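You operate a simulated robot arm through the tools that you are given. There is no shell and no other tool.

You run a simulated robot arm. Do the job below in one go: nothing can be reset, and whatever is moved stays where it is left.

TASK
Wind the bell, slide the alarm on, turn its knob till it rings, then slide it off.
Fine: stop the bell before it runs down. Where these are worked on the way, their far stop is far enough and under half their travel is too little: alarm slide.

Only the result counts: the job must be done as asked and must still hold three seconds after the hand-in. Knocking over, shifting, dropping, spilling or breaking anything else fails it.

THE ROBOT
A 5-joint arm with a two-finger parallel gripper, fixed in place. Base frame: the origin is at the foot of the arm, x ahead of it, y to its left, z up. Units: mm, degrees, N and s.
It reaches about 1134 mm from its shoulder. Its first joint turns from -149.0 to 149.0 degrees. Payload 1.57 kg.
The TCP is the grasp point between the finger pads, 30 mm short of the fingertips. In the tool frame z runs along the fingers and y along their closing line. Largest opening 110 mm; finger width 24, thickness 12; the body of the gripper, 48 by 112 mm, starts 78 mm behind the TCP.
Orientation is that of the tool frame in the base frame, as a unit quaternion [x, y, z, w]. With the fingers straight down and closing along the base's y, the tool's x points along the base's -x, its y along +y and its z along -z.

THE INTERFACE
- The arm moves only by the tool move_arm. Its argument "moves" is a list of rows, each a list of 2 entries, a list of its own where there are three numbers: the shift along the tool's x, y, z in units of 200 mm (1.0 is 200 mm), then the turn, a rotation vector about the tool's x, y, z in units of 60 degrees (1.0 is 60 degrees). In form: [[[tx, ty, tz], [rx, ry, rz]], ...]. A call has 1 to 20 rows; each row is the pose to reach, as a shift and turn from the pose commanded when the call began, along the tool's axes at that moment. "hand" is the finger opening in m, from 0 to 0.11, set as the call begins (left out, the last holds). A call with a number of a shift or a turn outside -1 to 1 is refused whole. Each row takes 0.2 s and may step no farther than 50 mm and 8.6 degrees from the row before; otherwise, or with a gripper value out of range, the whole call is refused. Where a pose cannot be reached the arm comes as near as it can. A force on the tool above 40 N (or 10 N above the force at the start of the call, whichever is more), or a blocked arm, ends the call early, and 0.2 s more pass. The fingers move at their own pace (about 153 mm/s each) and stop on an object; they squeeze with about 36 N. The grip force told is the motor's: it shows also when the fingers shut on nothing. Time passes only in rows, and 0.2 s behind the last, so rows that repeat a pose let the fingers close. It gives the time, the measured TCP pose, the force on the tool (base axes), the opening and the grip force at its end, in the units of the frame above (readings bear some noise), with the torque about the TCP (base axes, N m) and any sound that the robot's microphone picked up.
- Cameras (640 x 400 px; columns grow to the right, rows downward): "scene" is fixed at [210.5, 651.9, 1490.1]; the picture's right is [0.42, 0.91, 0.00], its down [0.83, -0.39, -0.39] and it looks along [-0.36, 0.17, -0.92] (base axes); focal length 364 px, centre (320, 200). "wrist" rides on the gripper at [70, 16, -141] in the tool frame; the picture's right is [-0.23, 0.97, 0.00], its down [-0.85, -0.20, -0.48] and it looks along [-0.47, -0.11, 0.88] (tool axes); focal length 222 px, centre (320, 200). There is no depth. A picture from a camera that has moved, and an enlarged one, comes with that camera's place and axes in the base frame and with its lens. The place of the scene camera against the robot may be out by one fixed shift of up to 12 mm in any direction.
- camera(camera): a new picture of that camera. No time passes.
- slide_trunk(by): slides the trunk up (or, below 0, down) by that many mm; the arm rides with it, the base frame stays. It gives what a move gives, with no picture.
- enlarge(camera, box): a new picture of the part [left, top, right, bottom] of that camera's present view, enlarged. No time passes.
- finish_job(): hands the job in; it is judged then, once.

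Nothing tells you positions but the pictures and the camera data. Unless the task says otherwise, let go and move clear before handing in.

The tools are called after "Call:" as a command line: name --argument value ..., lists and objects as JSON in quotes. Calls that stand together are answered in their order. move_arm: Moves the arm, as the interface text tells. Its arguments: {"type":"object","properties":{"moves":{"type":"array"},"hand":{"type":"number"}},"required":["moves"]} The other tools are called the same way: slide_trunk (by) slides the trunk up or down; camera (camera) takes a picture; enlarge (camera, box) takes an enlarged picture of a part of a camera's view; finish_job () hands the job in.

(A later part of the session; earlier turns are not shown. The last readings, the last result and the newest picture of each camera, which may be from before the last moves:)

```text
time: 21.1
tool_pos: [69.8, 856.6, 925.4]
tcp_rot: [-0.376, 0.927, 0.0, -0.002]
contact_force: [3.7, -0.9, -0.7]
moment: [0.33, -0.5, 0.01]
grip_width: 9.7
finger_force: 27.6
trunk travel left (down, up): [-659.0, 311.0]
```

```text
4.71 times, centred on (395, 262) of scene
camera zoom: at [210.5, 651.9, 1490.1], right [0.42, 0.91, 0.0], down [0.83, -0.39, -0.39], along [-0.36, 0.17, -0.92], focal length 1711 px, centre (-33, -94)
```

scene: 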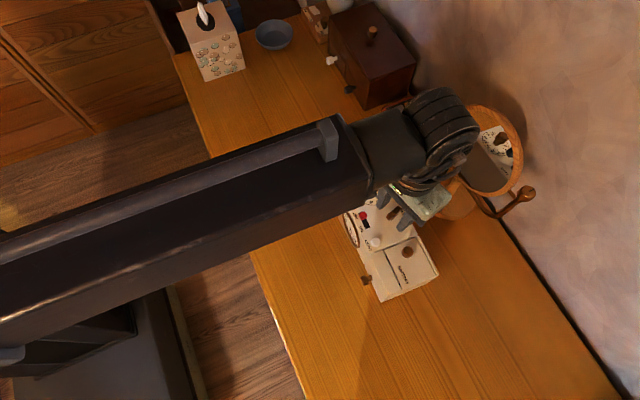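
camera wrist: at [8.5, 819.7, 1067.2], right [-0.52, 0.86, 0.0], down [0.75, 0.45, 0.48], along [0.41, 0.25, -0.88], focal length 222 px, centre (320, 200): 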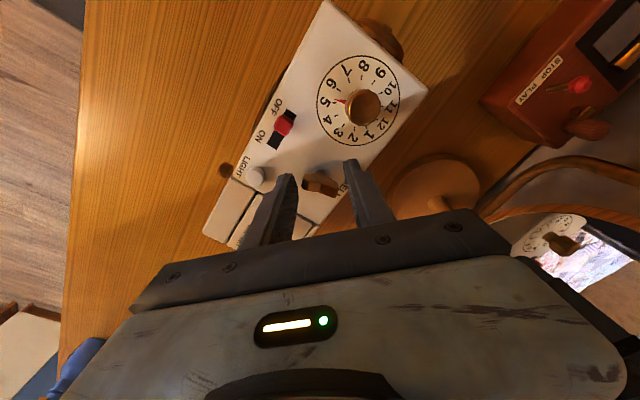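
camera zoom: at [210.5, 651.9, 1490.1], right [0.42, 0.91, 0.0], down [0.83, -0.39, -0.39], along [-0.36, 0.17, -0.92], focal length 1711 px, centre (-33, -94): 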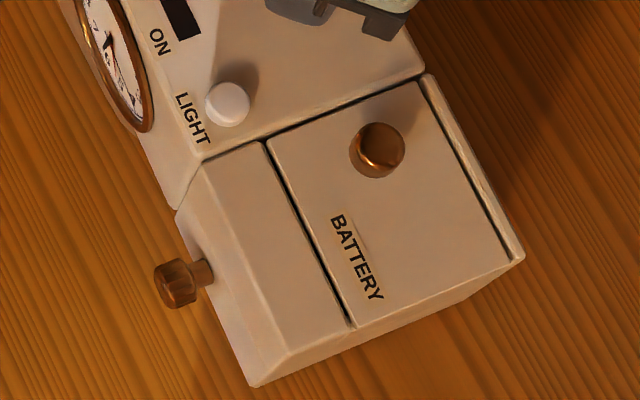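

The clock stays put while the key turns. I'll continue winding.

Call:
move_arm --moves '[[[0, 0, 0], [0, 0, 0.14]], [[0, 0, 0], [0, 0, 0.28]], [[0, 0, 0], [0, 0, 0.42]], [[0, 0, 0], [0, 0, 0.56]], [[0, 0, 0], [0, 0, 0.7]], [[0, 0, 0], [0, 0, 0.84]], [[0, 0, 0], [0, 0, 0.98]]]'

Call:
enlarge --camera "scene" --box '[350, 220, 440, 305]'

Call:
move_arm --moves '[[[0, 0, 0], [0, 0, 0.14]], [[0, 0, 0], [0, 0, 0.28]], [[0, 0, 0], [0, 0, 0.42]], [[0, 0, 0], [0, 0, 0.56]], [[0, 0, 0], [0, 0, 0.7]], [[0, 0, 0], [0, 0, 0.84]], [[0, 0, 0], [0, 0, 0.95]]]'

Call:
enlarge --camera "scene" --box '[350, 220, 440, 305]'

Call:
enlarge --camera "wrist" --box '[220, 60, 420, 220]'

```text
time: 22.7
tool_pos: [68.8, 856.6, 925.0]
tcp_rot: [0.127, 0.992, 0.001, -0.003]
contact_force: [2.4, -2.2, -0.1]
moment: [0.07, 0.38, 0.04]
grip_width: 9.5
finger_force: 27.6
trunk travel left (down, up): [-659.0, 311.0]
```

```text
4.71 times, centred on (395, 262) of scene
camera zoom: at [210.5, 651.9, 1490.1], right [0.42, 0.91, 0.0], down [0.83, -0.39, -0.39], along [-0.36, 0.17, -0.92], focal length 1711 px, centre (-33, -94)
```

zoom: 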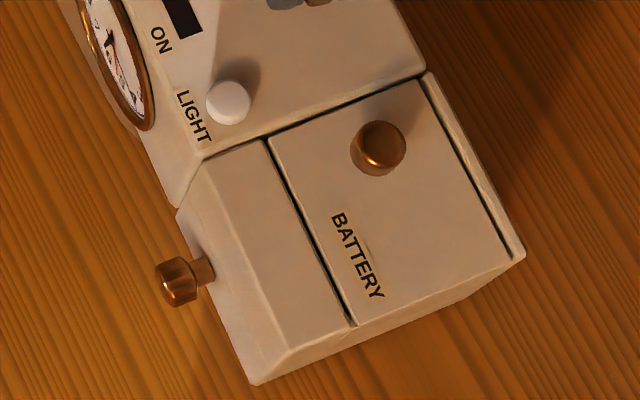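

```text
time: 24.3
tool_pos: [69.5, 857.0, 926.1]
tcp_rot: [0.585, 0.811, -0.001, -0.001]
contact_force: [-2.5, 6.9, 4.2]
moment: [0.72, 0.25, 0.01]
grip_width: 9.4
finger_force: 28.1
trunk travel left (down, up): [-659.0, 311.0]
```

```text
4.71 times, centred on (395, 262) of scene
camera zoom: at [210.5, 651.9, 1490.1], right [0.42, 0.91, 0.0], down [0.83, -0.39, -0.39], along [-0.36, 0.17, -0.92], focal length 1711 px, centre (-33, -94)
```

zoom: 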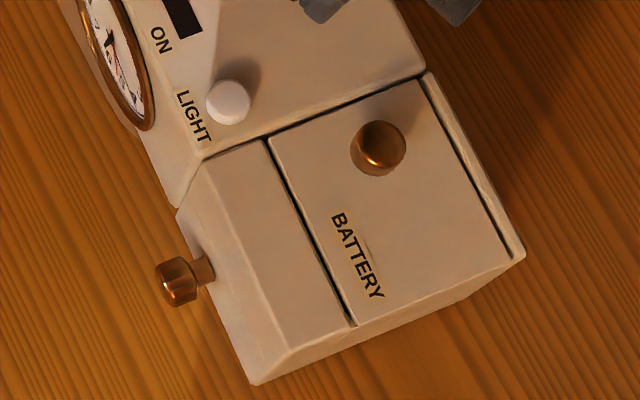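

```text
2.50 times, centred on (320, 140) of wrist
camera zoom: at [62.9, 928.5, 1067.0], right [1.0, 0.09, 0.0], down [0.08, -0.87, 0.48], along [0.04, -0.48, -0.88], focal length 555 px, centre (320, 350)
```

zoom: 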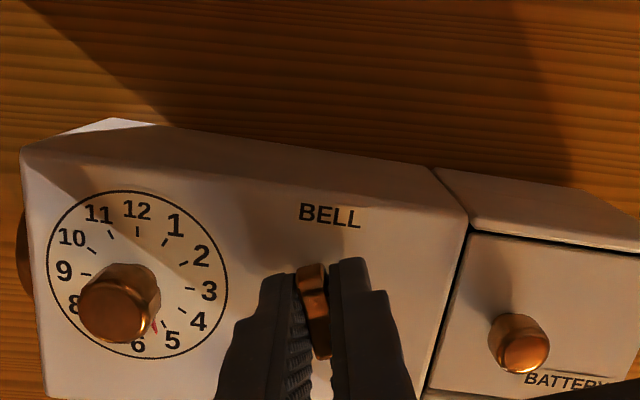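

So far about 245° of winding with no stop felt and the clock steady. I'll do another stroke: open, spin back 180°, regrip and check.

Call:
move_arm --hand 0.04 --moves '[[[0, 0, 0], [0, 0, 0]], [[0, 0, 0], [0, 0, 0]], [[0, 0, 0], [0, 0, -0.1428]], [[0, 0, 0], [0, 0, -0.2856]], [[0, 0, 0], [0, 0, -0.4284]], [[0, 0, 0], [0, 0, -0.5712]], [[0, 0, 0], [0, 0, -0.714]], [[0, 0, 0], [0, 0, -0.8568]], [[0, 0, 0], [0, 0, -0.9996]]]'

Call:
move_arm --moves '[[[0, 0, 0], [0, 0, -0.1428]], [[0, 0, 0], [0, 0, -0.2856]], [[0, 0, 0], [0, 0, -0.4284]], [[0, 0, 0], [0, 0, -0.5712]], [[0, 0, 0], [0, 0, -0.714]], [[0, 0, 0], [0, 0, -0.8568]], [[0, 0, 0], [0, 0, -0.9996]]]'

Call:
move_arm --moves '[[[0, 0, 0], [0, 0, -0.1428]], [[0, 0, 0], [0, 0, -0.2856]], [[0, 0, 0], [0, 0, -0.4284]], [[0, 0, 0], [0, 0, -0.5712]], [[0, 0, 0], [0, 0, -0.714]], [[0, 0, 0], [0, 0, -0.8568]], [[0, 0, 0], [0, 0, -0.9996]], [[0, 0, 0], [0, 0, -0.9996]]]'

Call:
enlarge --camera "wrist" --box '[240, 90, 400, 220]'

Call:
enlarge --camera "scene" --box '[350, 220, 440, 305]'

```text
time: 26.3
tool_pos: [67.4, 857.1, 925.1]
tcp_rot: [0.098, 0.995, 0.0, -0.001]
contact_force: [-0.1, -0.2, -0.4]
moment: [0.01, -0.01, 0.01]
grip_width: 40.0
finger_force: 0.0
trunk travel left (down, up): [-659.0, 311.0]
```

```text
time: 27.9
tool_pos: [68.9, 858.5, 925.4]
tcp_rot: [-0.412, 0.911, 0.0, -0.002]
contact_force: [0.2, 0.2, 0.0]
moment: [0.01, -0.01, -0.04]
grip_width: 39.7
finger_force: 0.0
trunk travel left (down, up): [-659.0, 311.0]
```

```text
time: 29.7
tool_pos: [67.8, 857.6, 925.9]
tcp_rot: [0.812, -0.583, -0.002, 0.001]
contact_force: [-0.2, -0.4, 0.4]
moment: [-0.02, -0.01, 0.03]
grip_width: 39.8
finger_force: 0.1
trunk travel left (down, up): [-659.0, 311.0]
```

```text
3.08 times, centred on (320, 155) of wrist
camera zoom: at [76.0, 786.4, 1066.9], right [-1.0, -0.09, 0.0], down [-0.08, 0.87, 0.48], along [-0.05, 0.48, -0.88], focal length 684 px, centre (320, 338)
```

zoom: 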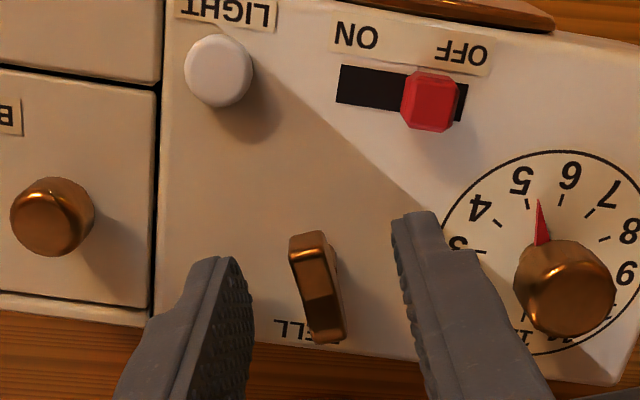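

```text
4.71 times, centred on (395, 262) of scene
camera zoom: at [210.5, 651.9, 1490.1], right [0.42, 0.91, 0.0], down [0.83, -0.39, -0.39], along [-0.36, 0.17, -0.92], focal length 1711 px, centre (-33, -94)
```

zoom: 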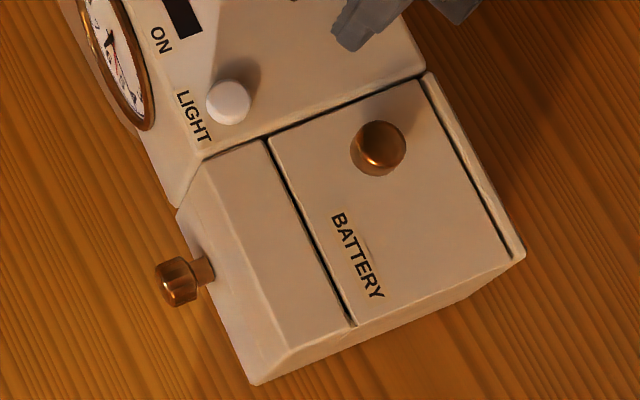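

The key held again and the clock has not moved. I'll close and wind another 180°.

Call:
move_arm --hand 0.0 --moves '[[[0, 0, 0], [0, 0, 0]], [[0, 0, 0], [0, 0, 0]], [[0, 0, 0], [0, 0, 0]], [[0, 0, 0], [0, 0, 0.1428]], [[0, 0, 0], [0, 0, 0.2856]], [[0, 0, 0], [0, 0, 0.4284]], [[0, 0, 0], [0, 0, 0.5712]], [[0, 0, 0], [0, 0, 0.714]], [[0, 0, 0], [0, 0, 0.8568]], [[0, 0, 0], [0, 0, 0.9996]]]'

Call:
move_arm --moves '[[[0, 0, 0], [0, 0, 0.1428]], [[0, 0, 0], [0, 0, 0.2856]], [[0, 0, 0], [0, 0, 0.4284]], [[0, 0, 0], [0, 0, 0.5712]], [[0, 0, 0], [0, 0, 0.714]], [[0, 0, 0], [0, 0, 0.8568]], [[0, 0, 0], [0, 0, 0.9996]]]'

Call:
enlarge --camera "scene" --box '[350, 220, 440, 305]'

Call:
enlarge --camera "wrist" --box '[220, 60, 420, 220]'

```text
time: 31.9
tool_pos: [68.5, 858.5, 925.3]
tcp_rot: [-0.409, 0.912, 0.001, -0.001]
contact_force: [-3.6, 1.0, 0.1]
moment: [0.51, -0.45, 0.01]
grip_width: 9.3
finger_force: 28.3
trunk travel left (down, up): [-659.0, 311.0]
```

```text
time: 33.5
tool_pos: [69.9, 858.1, 925.6]
tcp_rot: [0.101, 0.995, -0.001, -0.001]
contact_force: [1.1, -2.7, 0.2]
moment: [-0.11, -0.2, 0.0]
grip_width: 9.6
finger_force: 27.6
trunk travel left (down, up): [-659.0, 311.0]
```

```text
4.71 times, centred on (395, 262) of scene
camera zoom: at [210.5, 651.9, 1490.1], right [0.42, 0.91, 0.0], down [0.83, -0.39, -0.39], along [-0.36, 0.17, -0.92], focal length 1711 px, centre (-33, -94)
```

zoom: 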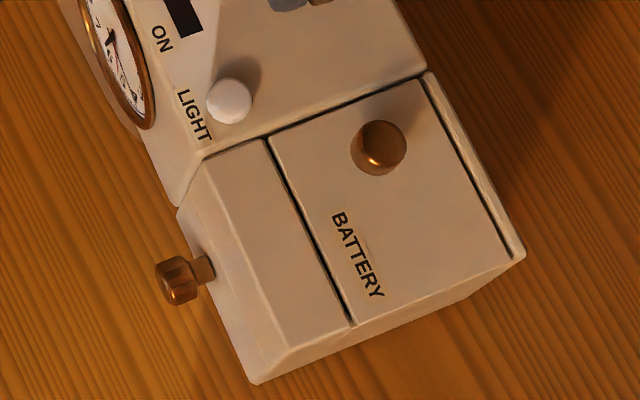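

```text
2.50 times, centred on (320, 140) of wrist
camera zoom: at [4.9, 887.7, 1067.2], right [0.42, 0.91, 0.0], down [0.8, -0.37, 0.48], along [0.43, -0.2, -0.88], focal length 555 px, centre (320, 350)
```

zoom: 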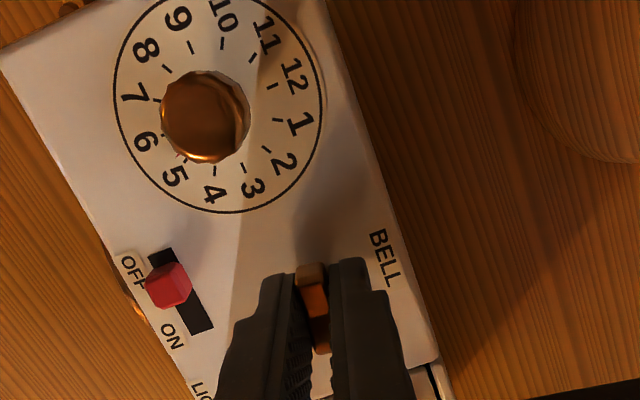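

That is about one full turn so far with no stop. I'll finish this stroke and do more, since a longer-running bell gives me time to switch it off.

Call:
move_arm --moves '[[[0, 0, 0], [0, 0, 0.1428]], [[0, 0, 0], [0, 0, 0.2856]], [[0, 0, 0], [0, 0, 0.4284]], [[0, 0, 0], [0, 0, 0.5712]], [[0, 0, 0], [0, 0, 0.714]], [[0, 0, 0], [0, 0, 0.8568]], [[0, 0, 0], [0, 0, 0.9996]]]'

Call:
move_arm --hand 0.04 --moves '[[[0, 0, 0], [0, 0, 0]], [[0, 0, 0], [0, 0, 0]], [[0, 0, 0], [0, 0, -0.1428]], [[0, 0, 0], [0, 0, -0.2856]], [[0, 0, 0], [0, 0, -0.4284]], [[0, 0, 0], [0, 0, -0.5712]], [[0, 0, 0], [0, 0, -0.714]], [[0, 0, 0], [0, 0, -0.8568]], [[0, 0, 0], [0, 0, -0.9996]]]'

Call:
move_arm --moves '[[[0, 0, 0], [0, 0, -0.1428]], [[0, 0, 0], [0, 0, -0.2856]], [[0, 0, 0], [0, 0, -0.4284]], [[0, 0, 0], [0, 0, -0.5712]], [[0, 0, 0], [0, 0, -0.714]], [[0, 0, 0], [0, 0, -0.8568]], [[0, 0, 0], [0, 0, -0.9996]]]'

Call:
move_arm --moves '[[[0, 0, 0], [0, 0, -0.1428]], [[0, 0, 0], [0, 0, -0.2856]], [[0, 0, 0], [0, 0, -0.4284]], [[0, 0, 0], [0, 0, -0.5712]], [[0, 0, 0], [0, 0, -0.714]], [[0, 0, 0], [0, 0, -0.8568]], [[0, 0, 0], [0, 0, -0.9996]], [[0, 0, 0], [0, 0, -0.9996]]]'

Call:
enlarge --camera "wrist" --box '[240, 90, 400, 220]'

Call:
enlarge --camera "scene" --box '[350, 220, 440, 305]'

```text
time: 35.1
tool_pos: [68.7, 857.4, 926.1]
tcp_rot: [0.585, 0.811, -0.001, -0.002]
contact_force: [-3.1, -0.1, 0.2]
moment: [0.4, 0.07, 0.51]
grip_width: 9.8
finger_force: 27.8
trunk travel left (down, up): [-659.0, 311.0]
```

```text
time: 37.1
tool_pos: [71.2, 858.7, 925.9]
tcp_rot: [0.098, 0.995, 0.0, -0.003]
contact_force: [-0.1, -0.8, 0.5]
moment: [0.03, -0.01, -0.01]
grip_width: 40.0
finger_force: 0.1
trunk travel left (down, up): [-659.0, 311.0]
```

```text
time: 38.7
tool_pos: [68.9, 858.5, 925.3]
tcp_rot: [-0.412, 0.911, 0.0, -0.001]
contact_force: [-0.4, -0.4, -0.1]
moment: [0.0, 0.03, -0.01]
grip_width: 39.8
finger_force: 0.0
trunk travel left (down, up): [-659.0, 311.0]
```

```text
time: 40.5
tool_pos: [69.2, 857.9, 924.8]
tcp_rot: [0.812, -0.584, -0.001, 0.001]
contact_force: [0.2, 0.0, 0.2]
moment: [-0.02, 0.01, 0.0]
grip_width: 40.1
finger_force: 0.1
trunk travel left (down, up): [-659.0, 311.0]
```

```text
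3.08 times, centred on (320, 155) of wrist
camera zoom: at [76.3, 785.7, 1066.9], right [-1.0, -0.09, 0.0], down [-0.08, 0.87, 0.48], along [-0.05, 0.48, -0.88], focal length 684 px, centre (320, 338)
```

zoom: 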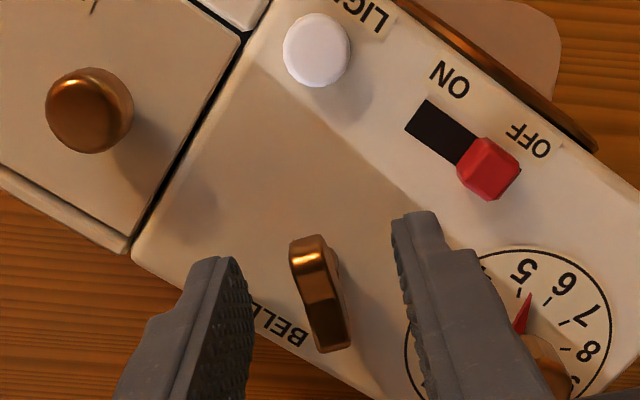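

```text
4.71 times, centred on (395, 262) of scene
camera zoom: at [210.5, 651.9, 1490.1], right [0.42, 0.91, 0.0], down [0.83, -0.39, -0.39], along [-0.36, 0.17, -0.92], focal length 1711 px, centre (-33, -94)
```

zoom: 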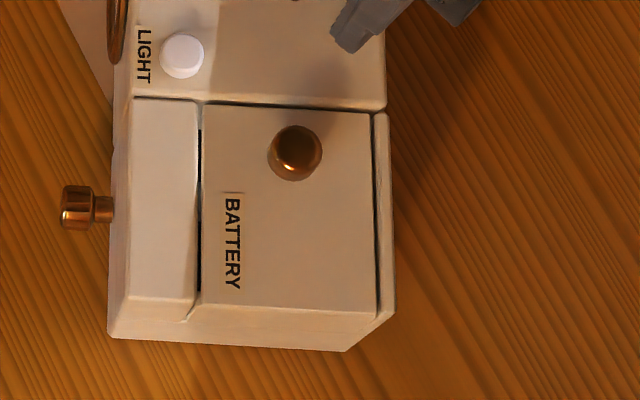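

The key hit its stop, so it is fully wound at about 1.1 turns. The last stroke turned the whole clock roughly 28° clockwise about the key, and I queued too many moves at once there. I'll grip the key and try a small turn back to see whether the clock follows.

Call:
move_arm --hand 0.0 --moves '[[[0, 0, 0], [0, 0, 0]], [[0, 0, 0], [0, 0, 0]], [[0, 0, 0], [0, 0, 0]], [[0, 0, 0], [0, 0, -0.07]], [[0, 0, 0], [0, 0, -0.14]], [[0, 0, 0], [0, 0, -0.14]]]'

Call:
enlarge --camera "scene" --box '[350, 220, 440, 305]'

Call:
enlarge --camera "wrist" --box '[240, 90, 400, 220]'

```text
time: 41.9
tool_pos: [69.9, 858.4, 925.6]
tcp_rot: [0.852, -0.523, -0.002, 0.001]
contact_force: [0.3, -1.0, -0.7]
moment: [0.18, -0.08, -0.42]
grip_width: 9.6
finger_force: 28.2
trunk travel left (down, up): [-659.0, 311.0]
```

```text
4.71 times, centred on (395, 262) of scene
camera zoom: at [210.5, 651.9, 1490.1], right [0.42, 0.91, 0.0], down [0.83, -0.39, -0.39], along [-0.36, 0.17, -0.92], focal length 1711 px, centre (-33, -94)
```

zoom: 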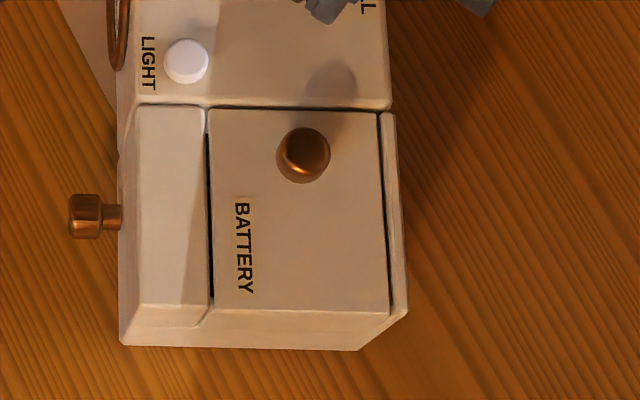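

```text
3.08 times, centred on (320, 155) of wrist
camera zoom: at [87.3, 787.6, 1066.9], right [-0.97, -0.24, 0.0], down [-0.21, 0.85, 0.48], along [-0.12, 0.46, -0.88], focal length 684 px, centre (320, 338)
```

zoom: 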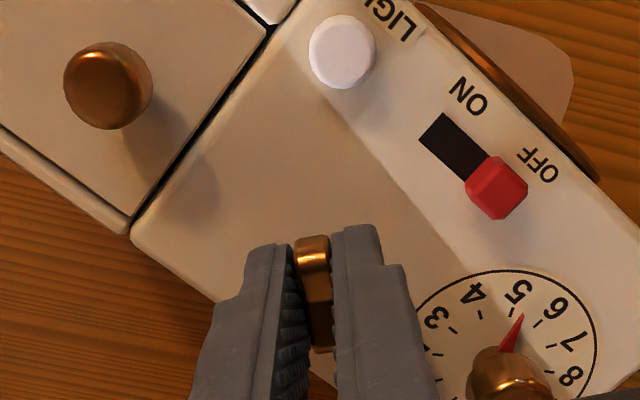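

The clock follows the key backward because the ratchet holds, so I can turn the clock home this way. Its axis is now about -25.3° and was about -4.6°, so I turn back about 20.7° more.

Call:
move_arm --moves '[[[0, 0, 0], [0, 0, -0.07]], [[0, 0, 0], [0, 0, -0.14]], [[0, 0, 0], [0, 0, -0.21]], [[0, 0, 0], [0, 0, -0.28]], [[0, 0, 0], [0, 0, -0.33]], [[0, 0, 0], [0, 0, -0.33]]]'

Call:
enlarge --camera "scene" --box '[350, 220, 440, 305]'

Call:
enlarge --camera "wrist" --box '[240, 90, 400, 220]'

```text
time: 43.3
tool_pos: [69.6, 857.5, 925.7]
tcp_rot: [0.929, -0.369, -0.002, 0.001]
contact_force: [-1.3, -2.6, -0.3]
moment: [-0.03, -0.23, -0.43]
grip_width: 9.9
finger_force: 27.8
trunk travel left (down, up): [-659.0, 311.0]
```

```text
4.71 times, centred on (395, 262) of scene
camera zoom: at [210.5, 651.9, 1490.1], right [0.42, 0.91, 0.0], down [0.83, -0.39, -0.39], along [-0.36, 0.17, -0.92], focal length 1711 px, centre (-33, -94)
```

zoom: 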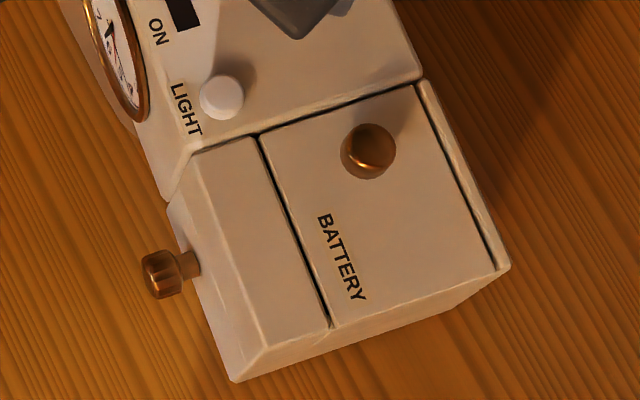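

```text
3.08 times, centred on (320, 155) of wrist
camera zoom: at [109.9, 797.4, 1066.8], right [-0.83, -0.55, 0.0], down [-0.48, 0.73, 0.48], along [-0.27, 0.4, -0.88], focal length 684 px, centre (320, 338)
```

zoom: 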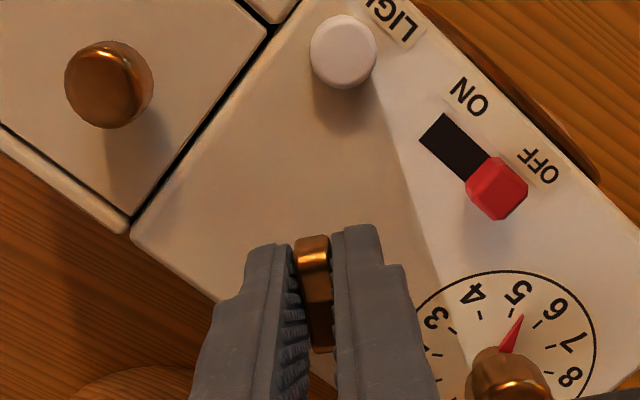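

Nearly home: comparing line slopes, about 2° remain. I'll turn a little more and recheck.

Call:
move_arm --moves '[[[0, 0, 0], [0, 0, -0.018]], [[0, 0, 0], [0, 0, -0.036]], [[0, 0, 0], [0, 0, -0.036]]]'

Call:
enlarge --camera "scene" --box '[350, 220, 440, 305]'

```text
time: 44.1
tool_pos: [69.4, 857.8, 925.5]
tcp_rot: [0.936, -0.352, -0.001, 0.0]
contact_force: [2.6, 0.6, 1.0]
moment: [0.11, -0.25, -0.43]
grip_width: 9.8
finger_force: 27.8
trunk travel left (down, up): [-659.0, 311.0]
```

```text
4.71 times, centred on (395, 262) of scene
camera zoom: at [210.5, 651.9, 1490.1], right [0.42, 0.91, 0.0], down [0.83, -0.39, -0.39], along [-0.36, 0.17, -0.92], focal length 1711 px, centre (-33, -94)
```

zoom: 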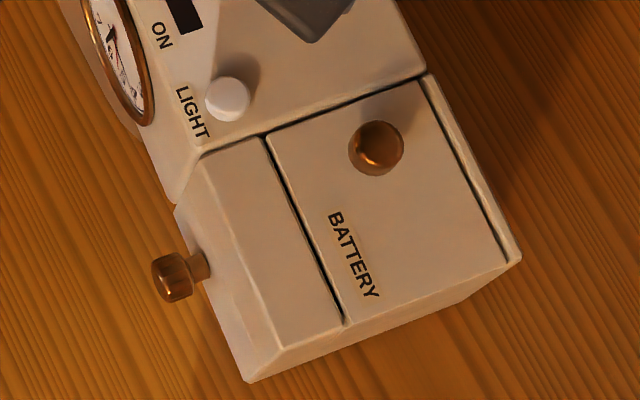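

The rotation matches the start now. A shift of about 2 mm in -x remains, so I'll nudge it back while still holding the key.

Call:
move_arm --moves '[[[0.005, -0.0015, 0], [0, 0, 0]], [[0.0098, -0.003, 0], [0, 0, 0]], [[0.0098, -0.003, 0], [0, 0, 0]]]'

Call:
enlarge --camera "scene" --box '[350, 220, 440, 305]'

```text
time: 44.9
tool_pos: [70.3, 856.1, 924.5]
tcp_rot: [0.936, -0.351, -0.003, 0.001]
contact_force: [-5.6, -1.2, 0.6]
moment: [0.14, -0.13, -0.14]
grip_width: 9.4
finger_force: 27.9
trunk travel left (down, up): [-659.0, 311.0]
```

```text
4.71 times, centred on (395, 262) of scene
camera zoom: at [210.5, 651.9, 1490.1], right [0.42, 0.91, 0.0], down [0.83, -0.39, -0.39], along [-0.36, 0.17, -0.92], focal length 1711 px, centre (-33, -94)
```

zoom: 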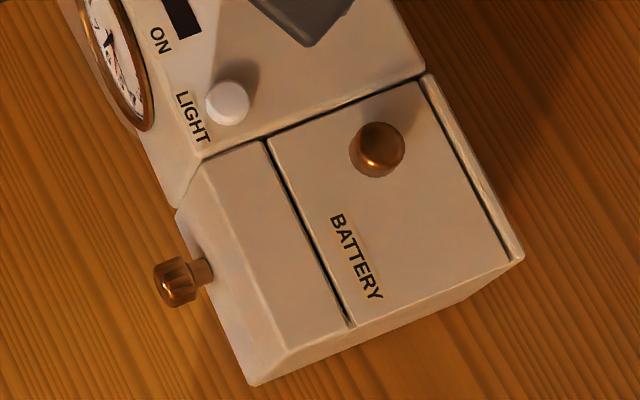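

The clock is back within about 1 mm of its starting place and the key is fully wound. I'll release, rise clear and look at the clock face and slide.

Call:
move_arm --hand 0.04 --moves '[[[0, 0, 0], [0, 0, 0]], [[0, 0, 0], [0, 0, 0]]]'

Call:
slide_trunk --by 70

Call:
enlarge --camera "wrist" --box '[240, 60, 400, 220]'

Call:
enlarge --camera "scene" --box '[335, 200, 375, 245]'

Call:
camera --camera "scene"

```text
time: 45.5
tool_pos: [71.6, 856.8, 925.9]
tcp_rot: [0.936, -0.352, -0.002, 0.0]
contact_force: [-0.5, 0.2, -0.1]
moment: [-0.01, 0.0, -0.03]
grip_width: 40.4
finger_force: 0.1
trunk travel left (down, up): [-659.0, 311.0]
```

```text
time: 46.6
tool_pos: [70.5, 858.1, 995.4]
tcp_rot: [0.936, -0.351, -0.001, 0.001]
contact_force: [-0.7, -0.4, 0.1]
moment: [0.01, 0.04, 0.0]
grip_width: 39.9
finger_force: 0.1
trunk travel left (down, up): [-729.0, 241.0]
```

```text
2.50 times, centred on (320, 140) of wrist
camera zoom: at [112.9, 798.6, 1136.8], right [-0.81, -0.58, 0.0], down [-0.51, 0.71, 0.48], along [-0.28, 0.39, -0.88], focal length 555 px, centre (320, 350)
```

zoom: 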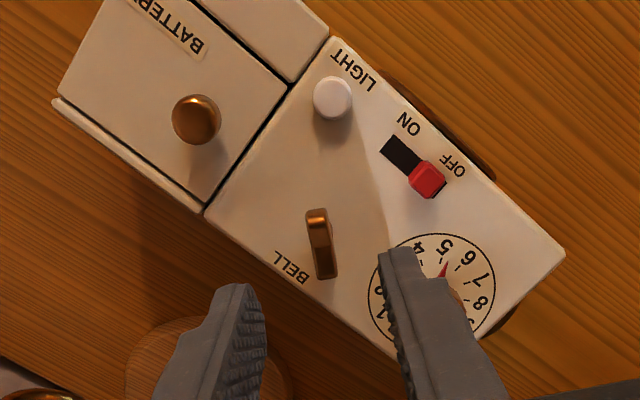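

```text
8.89 times, centred on (355, 222) of scene
camera zoom: at [210.5, 651.9, 1490.1], right [0.42, 0.91, 0.0], down [0.83, -0.39, -0.39], along [-0.36, 0.17, -0.92], focal length 3232 px, centre (9, 0)
```

zoom: 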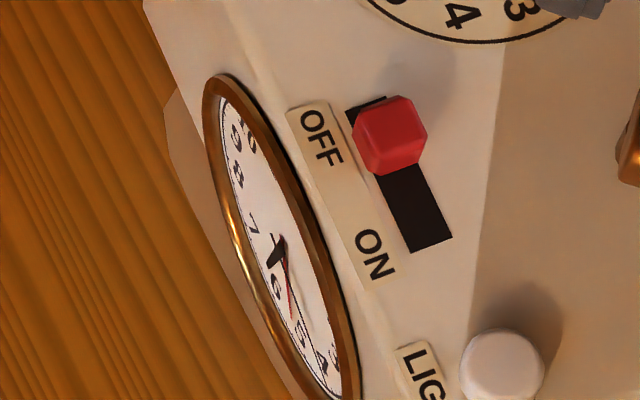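

```text
taken
```

scene: 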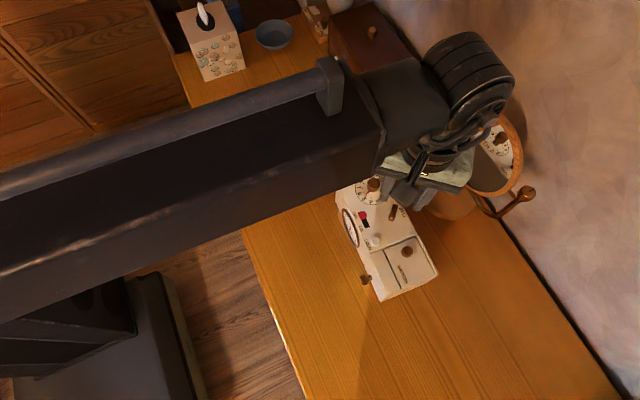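

The face seems to read about 6:20 and the dial pointer is near 5:20, so the knob should need roughly 30° clockwise. I'll back the hand off toward the robot for a proper look at the clock face.

Call:
move_arm --moves '[[[0.11, 0.12, 0], [0, 0, 0.1356]], [[0.22, 0.24, 0], [0, 0, 0.2712]], [[0.33, 0.36, 0], [0, 0, 0.4068]], [[0.44, 0.478, 0], [0, 0, 0.5424]], [[0.55, 0.597, 0], [0, 0, 0.678]], [[0.661, 0.717, 0], [0, 0, 0.813]], [[0.661, 0.717, 0], [0, 0, 0.813]]]'

Call:
camera --camera "wrist"

Call:
enlarge --camera "wrist" --box '[270, 90, 390, 170]'

Call:
enlarge --camera "scene" --box '[320, 150, 460, 310]'

```text
time: 48.2
tool_pos: [78.0, 662.2, 996.0]
tcp_rot: [0.708, -0.707, -0.001, 0.002]
contact_force: [0.6, 0.1, -0.6]
moment: [0.05, -0.01, -0.03]
grip_width: 40.3
finger_force: 0.1
trunk travel left (down, up): [-729.0, 241.0]
```

```text
taken
camera wrist: at [61.6, 592.5, 1137.1], right [-0.97, 0.23, 0.0], down [0.2, 0.85, 0.48], along [0.11, 0.47, -0.88], focal length 222 px, centre (320, 200)
```

wrist: 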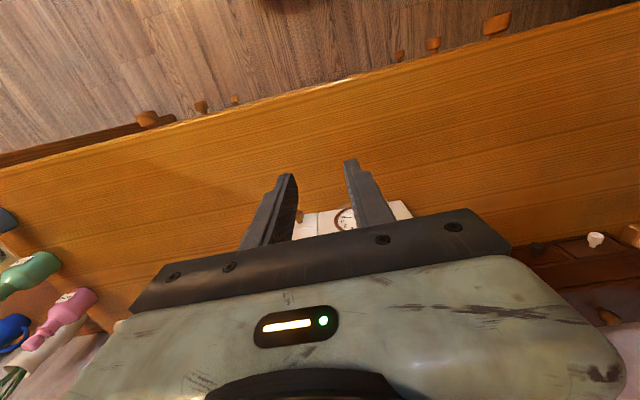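

```text
5.00 times, centred on (330, 130) of wrist
camera zoom: at [61.6, 592.5, 1137.1], right [-0.97, 0.23, 0.0], down [0.2, 0.85, 0.48], along [0.11, 0.47, -0.88], focal length 1111 px, centre (270, 550)
```

zoom: 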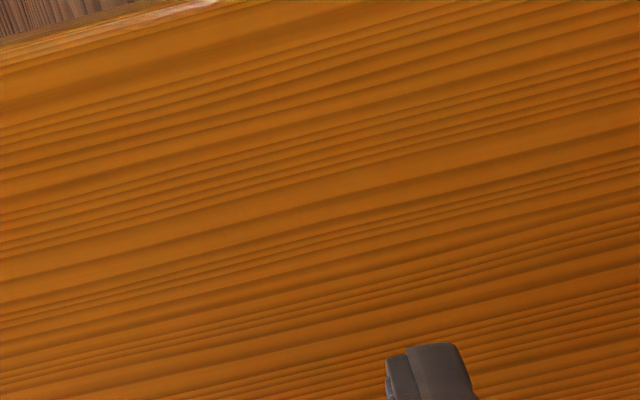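

```text
2.50 times, centred on (390, 230) of scene
camera zoom: at [210.5, 651.9, 1490.1], right [0.42, 0.91, 0.0], down [0.83, -0.39, -0.39], along [-0.36, 0.17, -0.92], focal length 909 px, centre (145, 125)
```

zoom: 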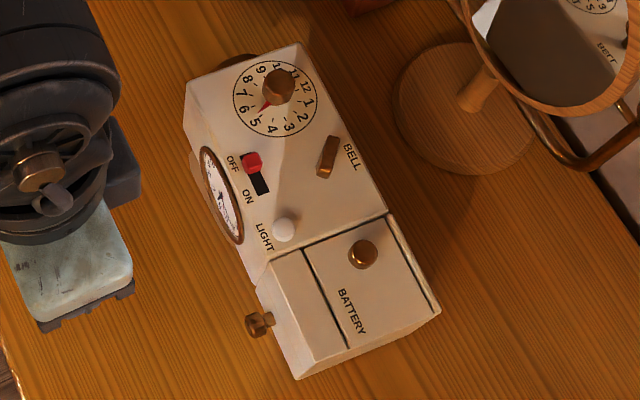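

The clock sits where it started. The face is visible low in this wrist picture, so I'll zoom into it.

Call:
enlarge --camera "wrist" --box '[320, 195, 376, 230]'

Call:
enlarge --camera "wrist" --box '[332, 204, 360, 232]'

```text
11.43 times, centred on (348, 212) of wrist
camera zoom: at [61.6, 592.5, 1137.1], right [-0.97, 0.23, 0.0], down [0.2, 0.85, 0.48], along [0.11, 0.47, -0.88], focal length 2538 px, centre (0, 57)
```

zoom: 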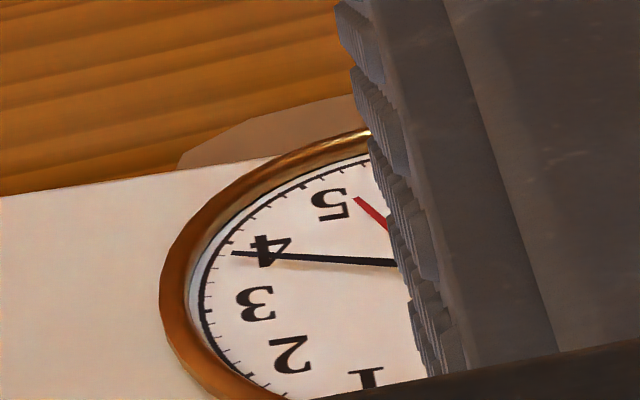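

```text
14.29 times, centred on (346, 218) of wrist
camera zoom: at [61.6, 592.5, 1137.1], right [-0.97, 0.23, 0.0], down [0.2, 0.85, 0.48], along [0.11, 0.47, -0.88], focal length 3173 px, centre (-51, -57)
```

zoom: 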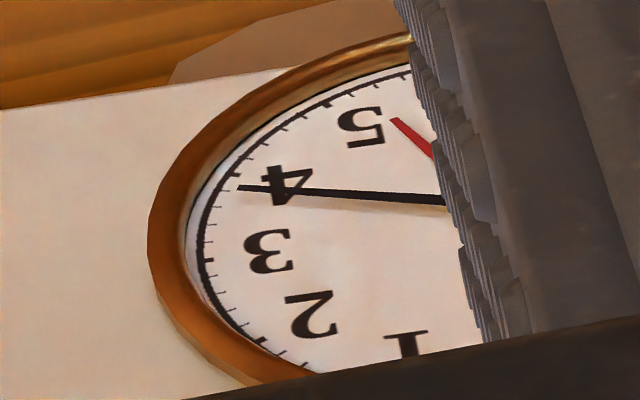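

The minute hand is at about 4 and a red alarm hand sits near 5.4. I'll open the fingers to uncover the hour hand.

Call:
move_arm --hand 0.11 --moves '[[[0, 0, 0], [0, 0, 0]], [[0, 0, 0], [0, 0, 0]]]'

Call:
enlarge --camera "wrist" --box '[326, 200, 372, 230]'

```text
time: 48.8
tool_pos: [77.6, 663.5, 995.9]
tcp_rot: [0.707, -0.707, -0.001, 0.001]
contact_force: [-0.2, -1.1, 0.0]
moment: [0.01, -0.03, 0.01]
grip_width: 110.0
finger_force: 0.2
trunk travel left (down, up): [-729.0, 241.0]
```

```text
13.33 times, centred on (349, 215) of wrist
camera zoom: at [61.7, 592.8, 1137.0], right [-0.97, 0.23, 0.0], down [0.2, 0.86, 0.48], along [0.11, 0.47, -0.88], focal length 2962 px, centre (-67, 0)
```

zoom: 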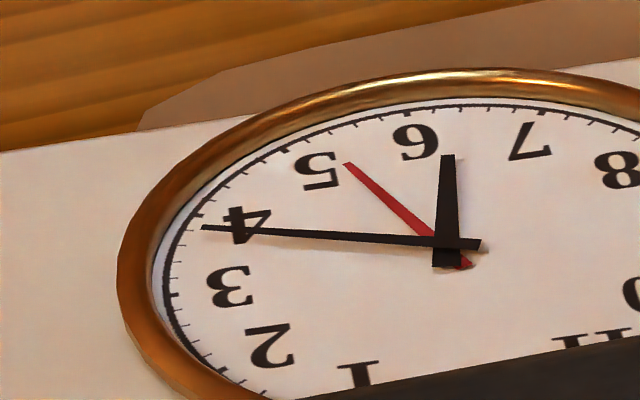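

The clock reads 6:20 and the alarm hand about 5:21, so the knob needs about 30° clockwise. Now I go above the red slide with the fingers set across it.

Call:
move_arm --hand 0.03 --moves '[[[-0.054, 0.011, 0], [0, 0, 0.133]], [[-0.107, 0.023, 0], [0, 0, 0.267]], [[-0.161, 0.034, 0], [0, 0, 0.4]], [[-0.214, 0.046, 0], [0, 0, 0.533]], [[-0.268, 0.057, 0], [0, 0, 0.667]], [[-0.321, 0.069, 0], [0, 0, 0.8]], [[-0.375, 0.08, 0], [0, 0, 0.933]]]'

Call:
move_arm --moves '[[[-0.029, 0.07, 0], [0, 0, 0.1286]], [[-0.059, 0.141, 0], [0, 0, 0.257]], [[-0.088, 0.211, 0], [0, 0, 0.386]], [[-0.118, 0.282, 0], [0, 0, 0.514]], [[-0.147, 0.352, 0], [0, 0, 0.643]], [[-0.147, 0.352, 0], [0, 0, 0.643]]]'

Call:
camera --camera "wrist"

Call:
enlarge --camera "wrist" --box '[260, 90, 400, 220]'

```text
time: 50.4
tool_pos: [59.8, 737.8, 994.2]
tcp_rot: [-0.292, 0.956, -0.001, -0.002]
contact_force: [-1.3, -0.2, 0.4]
moment: [0.0, -0.01, -0.01]
grip_width: 30.2
finger_force: 0.0
trunk travel left (down, up): [-729.0, 241.0]
```

```text
time: 51.8
tool_pos: [44.0, 808.9, 995.0]
tcp_rot: [0.041, 0.999, 0.0, -0.002]
contact_force: [-0.6, -0.7, -1.0]
moment: [-0.01, 0.02, 0.0]
grip_width: 30.0
finger_force: 0.1
trunk travel left (down, up): [-729.0, 241.0]
```

```text
taken
camera wrist: at [-23.8, 831.2, 1137.1], right [0.3, 0.95, 0.0], down [0.84, -0.27, 0.48], along [0.45, -0.15, -0.88], focal length 222 px, centre (320, 200)
```

wrist: 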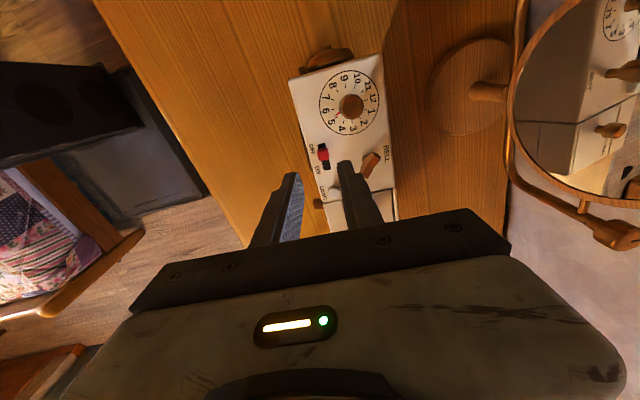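

```text
3.08 times, centred on (330, 155) of wrist
camera zoom: at [-23.8, 831.2, 1137.1], right [0.3, 0.95, 0.0], down [0.84, -0.27, 0.48], along [0.45, -0.15, -0.88], focal length 684 px, centre (289, 338)
```

zoom: 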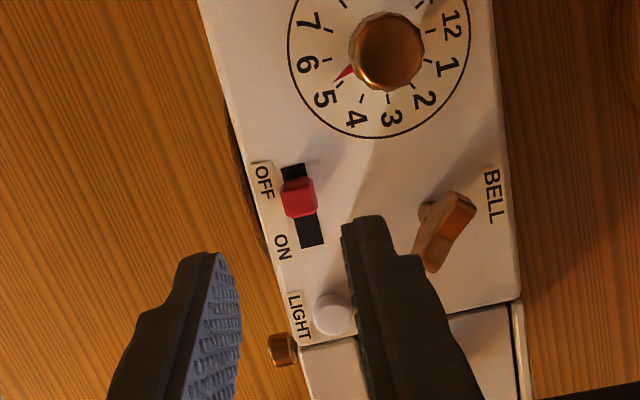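

The slide measures at (47.0, 812.0), with its slot running about 13 mm to the ON end. I'll correct by 2–3 mm and come down partway.

Call:
move_arm --hand 0.026 --moves '[[[-0.0105, 0.0124, 0], [0, 0, -0.01]], [[-0.0105, 0.0124, 0], [0, 0, -0.01]]]'

Call:
slide_trunk --by -55

Call:
enlarge --camera "wrist" --box '[260, 110, 380, 210]'

```text
time: 52.4
tool_pos: [46.6, 814.0, 995.6]
tcp_rot: [0.034, 0.999, 0.001, -0.002]
contact_force: [0.1, 0.3, -0.3]
moment: [-0.02, -0.01, -0.05]
grip_width: 26.2
finger_force: 0.0
trunk travel left (down, up): [-729.0, 241.0]
```

```text
time: 53.3
tool_pos: [46.2, 812.6, 940.2]
tcp_rot: [0.034, 0.999, 0.0, -0.002]
contact_force: [-0.4, -0.1, 0.4]
moment: [0.02, 0.0, 0.0]
grip_width: 25.7
finger_force: 0.0
trunk travel left (down, up): [-674.0, 296.0]
```

```text
4.00 times, centred on (320, 160) of wrist
camera zoom: at [-21.9, 833.4, 1082.2], right [0.29, 0.96, 0.0], down [0.84, -0.26, 0.48], along [0.45, -0.14, -0.88], focal length 888 px, centre (320, 360)
```

zoom: 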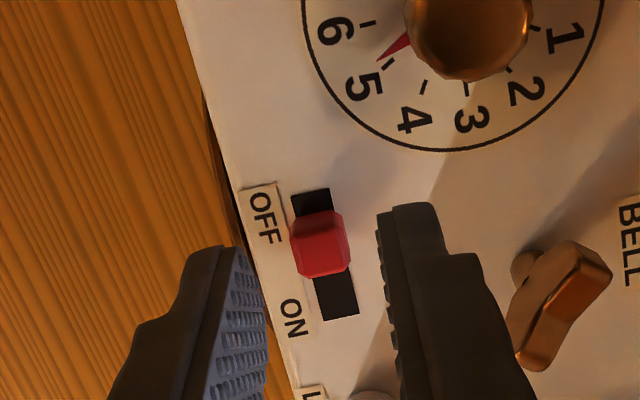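

Well centred over the slide. I'll lower to about 3 mm above the surface, close on the slide, and check before moving it.

Call:
slide_trunk --by -18.5

Call:
move_arm --hand 0.0 --moves '[[[0, 0, 0], [0, 0, 0]], [[0, 0, 0], [0, 0, 0]]]'

Call:
enlarge --camera "wrist" --box '[260, 110, 380, 210]'

Call:
enlarge --camera "scene" --box '[350, 220, 440, 305]'

```text
time: 54.0
tool_pos: [45.9, 813.7, 921.7]
tcp_rot: [0.034, 0.999, 0.0, -0.002]
contact_force: [-0.2, -0.5, 0.0]
moment: [0.01, -0.01, -0.01]
grip_width: 26.0
finger_force: 0.0
trunk travel left (down, up): [-655.0, 315.0]
```

```text
time: 54.6
tool_pos: [45.8, 812.0, 922.6]
tcp_rot: [0.034, 0.999, 0.0, -0.002]
contact_force: [-0.7, -2.6, -0.1]
moment: [-0.06, 0.04, 0.08]
grip_width: 11.1
finger_force: 28.5
trunk travel left (down, up): [-655.0, 315.0]
```

```text
4.00 times, centred on (320, 160) of wrist
camera zoom: at [-21.9, 833.4, 1063.7], right [0.29, 0.96, 0.0], down [0.84, -0.26, 0.48], along [0.45, -0.14, -0.88], focal length 888 px, centre (320, 360)
```

zoom: 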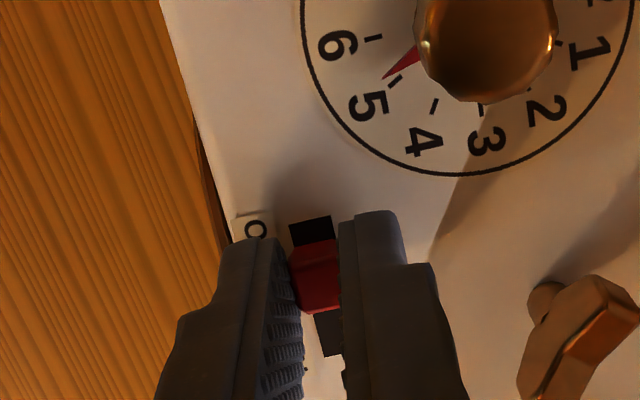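

```text
4.71 times, centred on (395, 262) of scene
camera zoom: at [210.5, 651.9, 1490.1], right [0.42, 0.91, 0.0], down [0.83, -0.39, -0.39], along [-0.36, 0.17, -0.92], focal length 1711 px, centre (-33, -94)
```

zoom: 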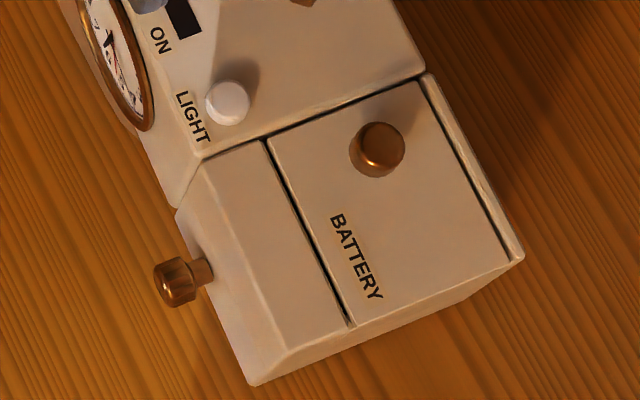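

The slide is gripped at 11 mm and the clock has not moved. I'll slide toward ON in small steps.

Call:
move_arm --moves '[[[-0.015, 0, 0], [0, 0, 0]], [[-0.03, 0, 0], [0, 0, 0]], [[-0.045, 0, 0], [0, 0, 0]], [[-0.045, 0, 0], [0, 0, 0]]]'

Call:
enlarge --camera "scene" --box '[350, 220, 440, 305]'

Call:
enlarge --camera "wrist" --box '[260, 110, 380, 210]'

```text
time: 55.6
tool_pos: [55.0, 813.6, 922.2]
tcp_rot: [0.034, 0.999, 0.0, -0.002]
contact_force: [-0.3, -2.3, 0.1]
moment: [-0.08, 0.07, 0.07]
grip_width: 11.2
finger_force: 28.6
trunk travel left (down, up): [-655.0, 315.0]
```

```text
4.71 times, centred on (395, 262) of scene
camera zoom: at [210.5, 651.9, 1490.1], right [0.42, 0.91, 0.0], down [0.83, -0.39, -0.39], along [-0.36, 0.17, -0.92], focal length 1711 px, centre (-33, -94)
```

zoom: 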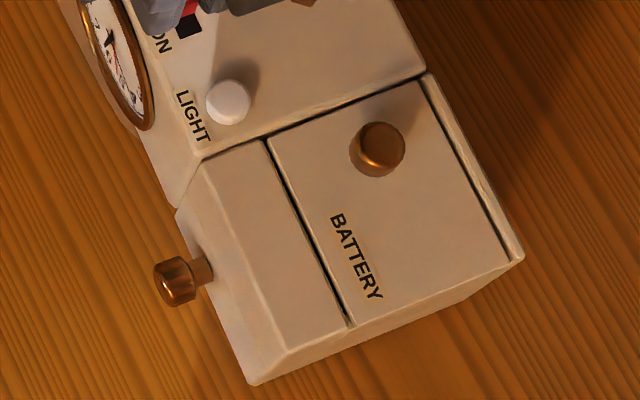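

```text
4.00 times, centred on (320, 160) of wrist
camera zoom: at [-12.9, 833.1, 1063.7], right [0.29, 0.96, 0.0], down [0.84, -0.26, 0.48], along [0.45, -0.14, -0.88], focal length 888 px, centre (320, 360)
```

zoom: 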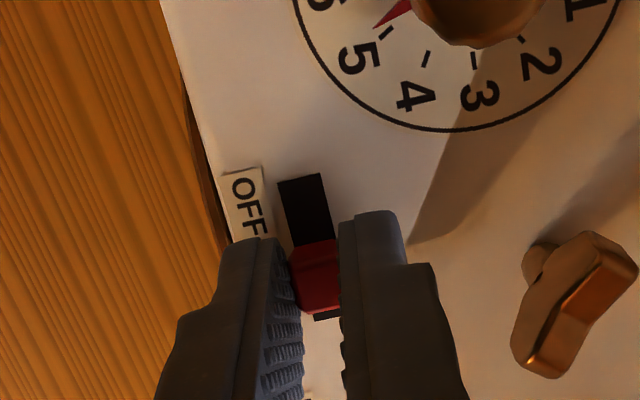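

The slide moves freely and the clock stays still. I'll continue the last few millimetres to the stop.

Call:
move_arm --moves '[[[-0.01, 0, 0], [0, 0, 0]], [[-0.0175, 0, 0], [0, 0, 0]], [[-0.0175, 0, 0], [0, 0, 0]]]'

Call:
enlarge --camera "scene" --box '[350, 220, 440, 305]'

Call:
enlarge --camera "wrist" --box '[260, 110, 380, 210]'

```text
time: 56.4
tool_pos: [57.7, 812.8, 922.4]
tcp_rot: [0.034, 0.999, -0.001, -0.002]
contact_force: [-3.3, -1.4, 0.0]
moment: [-0.03, -0.03, 0.08]
grip_width: 11.1
finger_force: 28.2
trunk travel left (down, up): [-655.0, 315.0]
```

```text
4.71 times, centred on (395, 262) of scene
camera zoom: at [210.5, 651.9, 1490.1], right [0.42, 0.91, 0.0], down [0.83, -0.39, -0.39], along [-0.36, 0.17, -0.92], focal length 1711 px, centre (-33, -94)
```

zoom: 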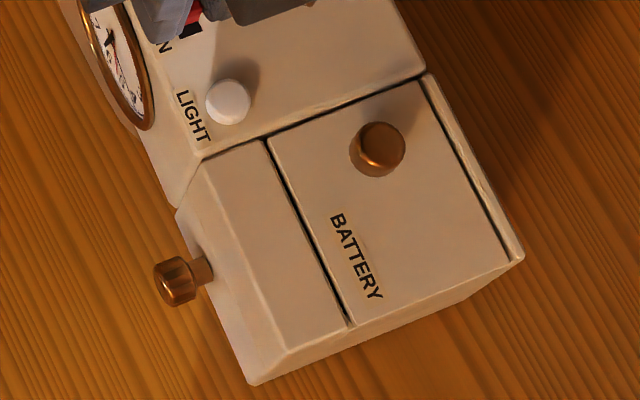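

```text
4.00 times, centred on (320, 160) of wrist
camera zoom: at [-9.6, 832.9, 1063.7], right [0.29, 0.96, 0.0], down [0.84, -0.26, 0.48], along [0.45, -0.14, -0.88], focal length 888 px, centre (320, 360)
```

zoom: 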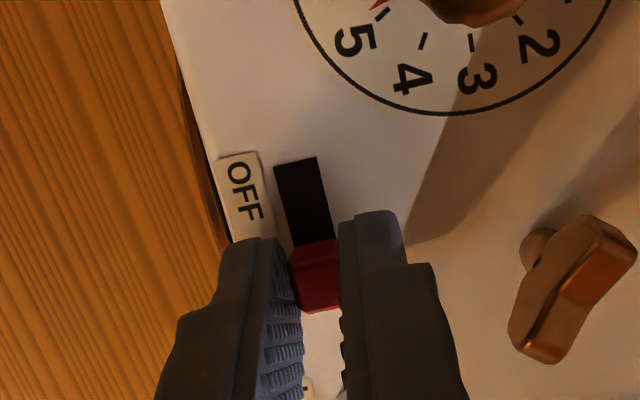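

There's a gentle 3 N of resistance after 12.3 mm, which looks like the ON stop. I'll let go, rise and inspect.

Call:
move_arm --hand 0.026 --moves '[[[0, 0, 0], [0, 0, 0]], [[0, 0, 0], [0, 0, 0]]]'

Call:
slide_trunk --by 25

Call:
enlarge --camera "wrist" --box '[260, 110, 380, 210]'

Call:
enlarge --camera "scene" --box '[335, 200, 375, 245]'

```text
time: 57.0
tool_pos: [58.8, 811.5, 922.8]
tcp_rot: [0.034, 0.999, 0.0, -0.001]
contact_force: [0.6, -0.3, 0.2]
moment: [0.0, -0.02, -0.05]
grip_width: 25.9
finger_force: 0.0
trunk travel left (down, up): [-655.0, 315.0]
```

```text
time: 57.7
tool_pos: [59.7, 814.0, 946.7]
tcp_rot: [0.035, 0.999, 0.0, -0.001]
contact_force: [0.5, -0.6, -0.3]
moment: [-0.02, -0.01, -0.03]
grip_width: 26.2
finger_force: 0.1
trunk travel left (down, up): [-680.0, 290.0]
```

```text
4.00 times, centred on (320, 160) of wrist
camera zoom: at [-8.9, 833.0, 1088.7], right [0.29, 0.96, 0.0], down [0.84, -0.26, 0.48], along [0.45, -0.14, -0.88], focal length 888 px, centre (320, 360)
```

zoom: 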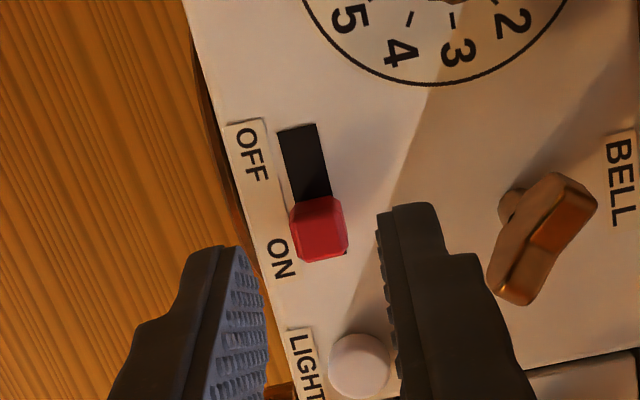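

```text
8.89 times, centred on (355, 222) of scene
camera zoom: at [210.5, 651.9, 1490.1], right [0.42, 0.91, 0.0], down [0.83, -0.39, -0.39], along [-0.36, 0.17, -0.92], focal length 3232 px, centre (9, 0)
```

zoom: 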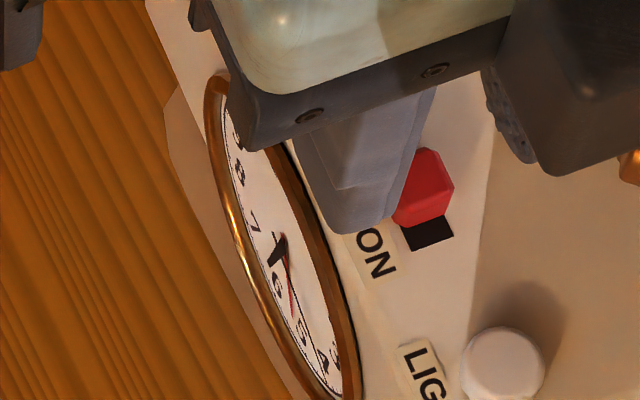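

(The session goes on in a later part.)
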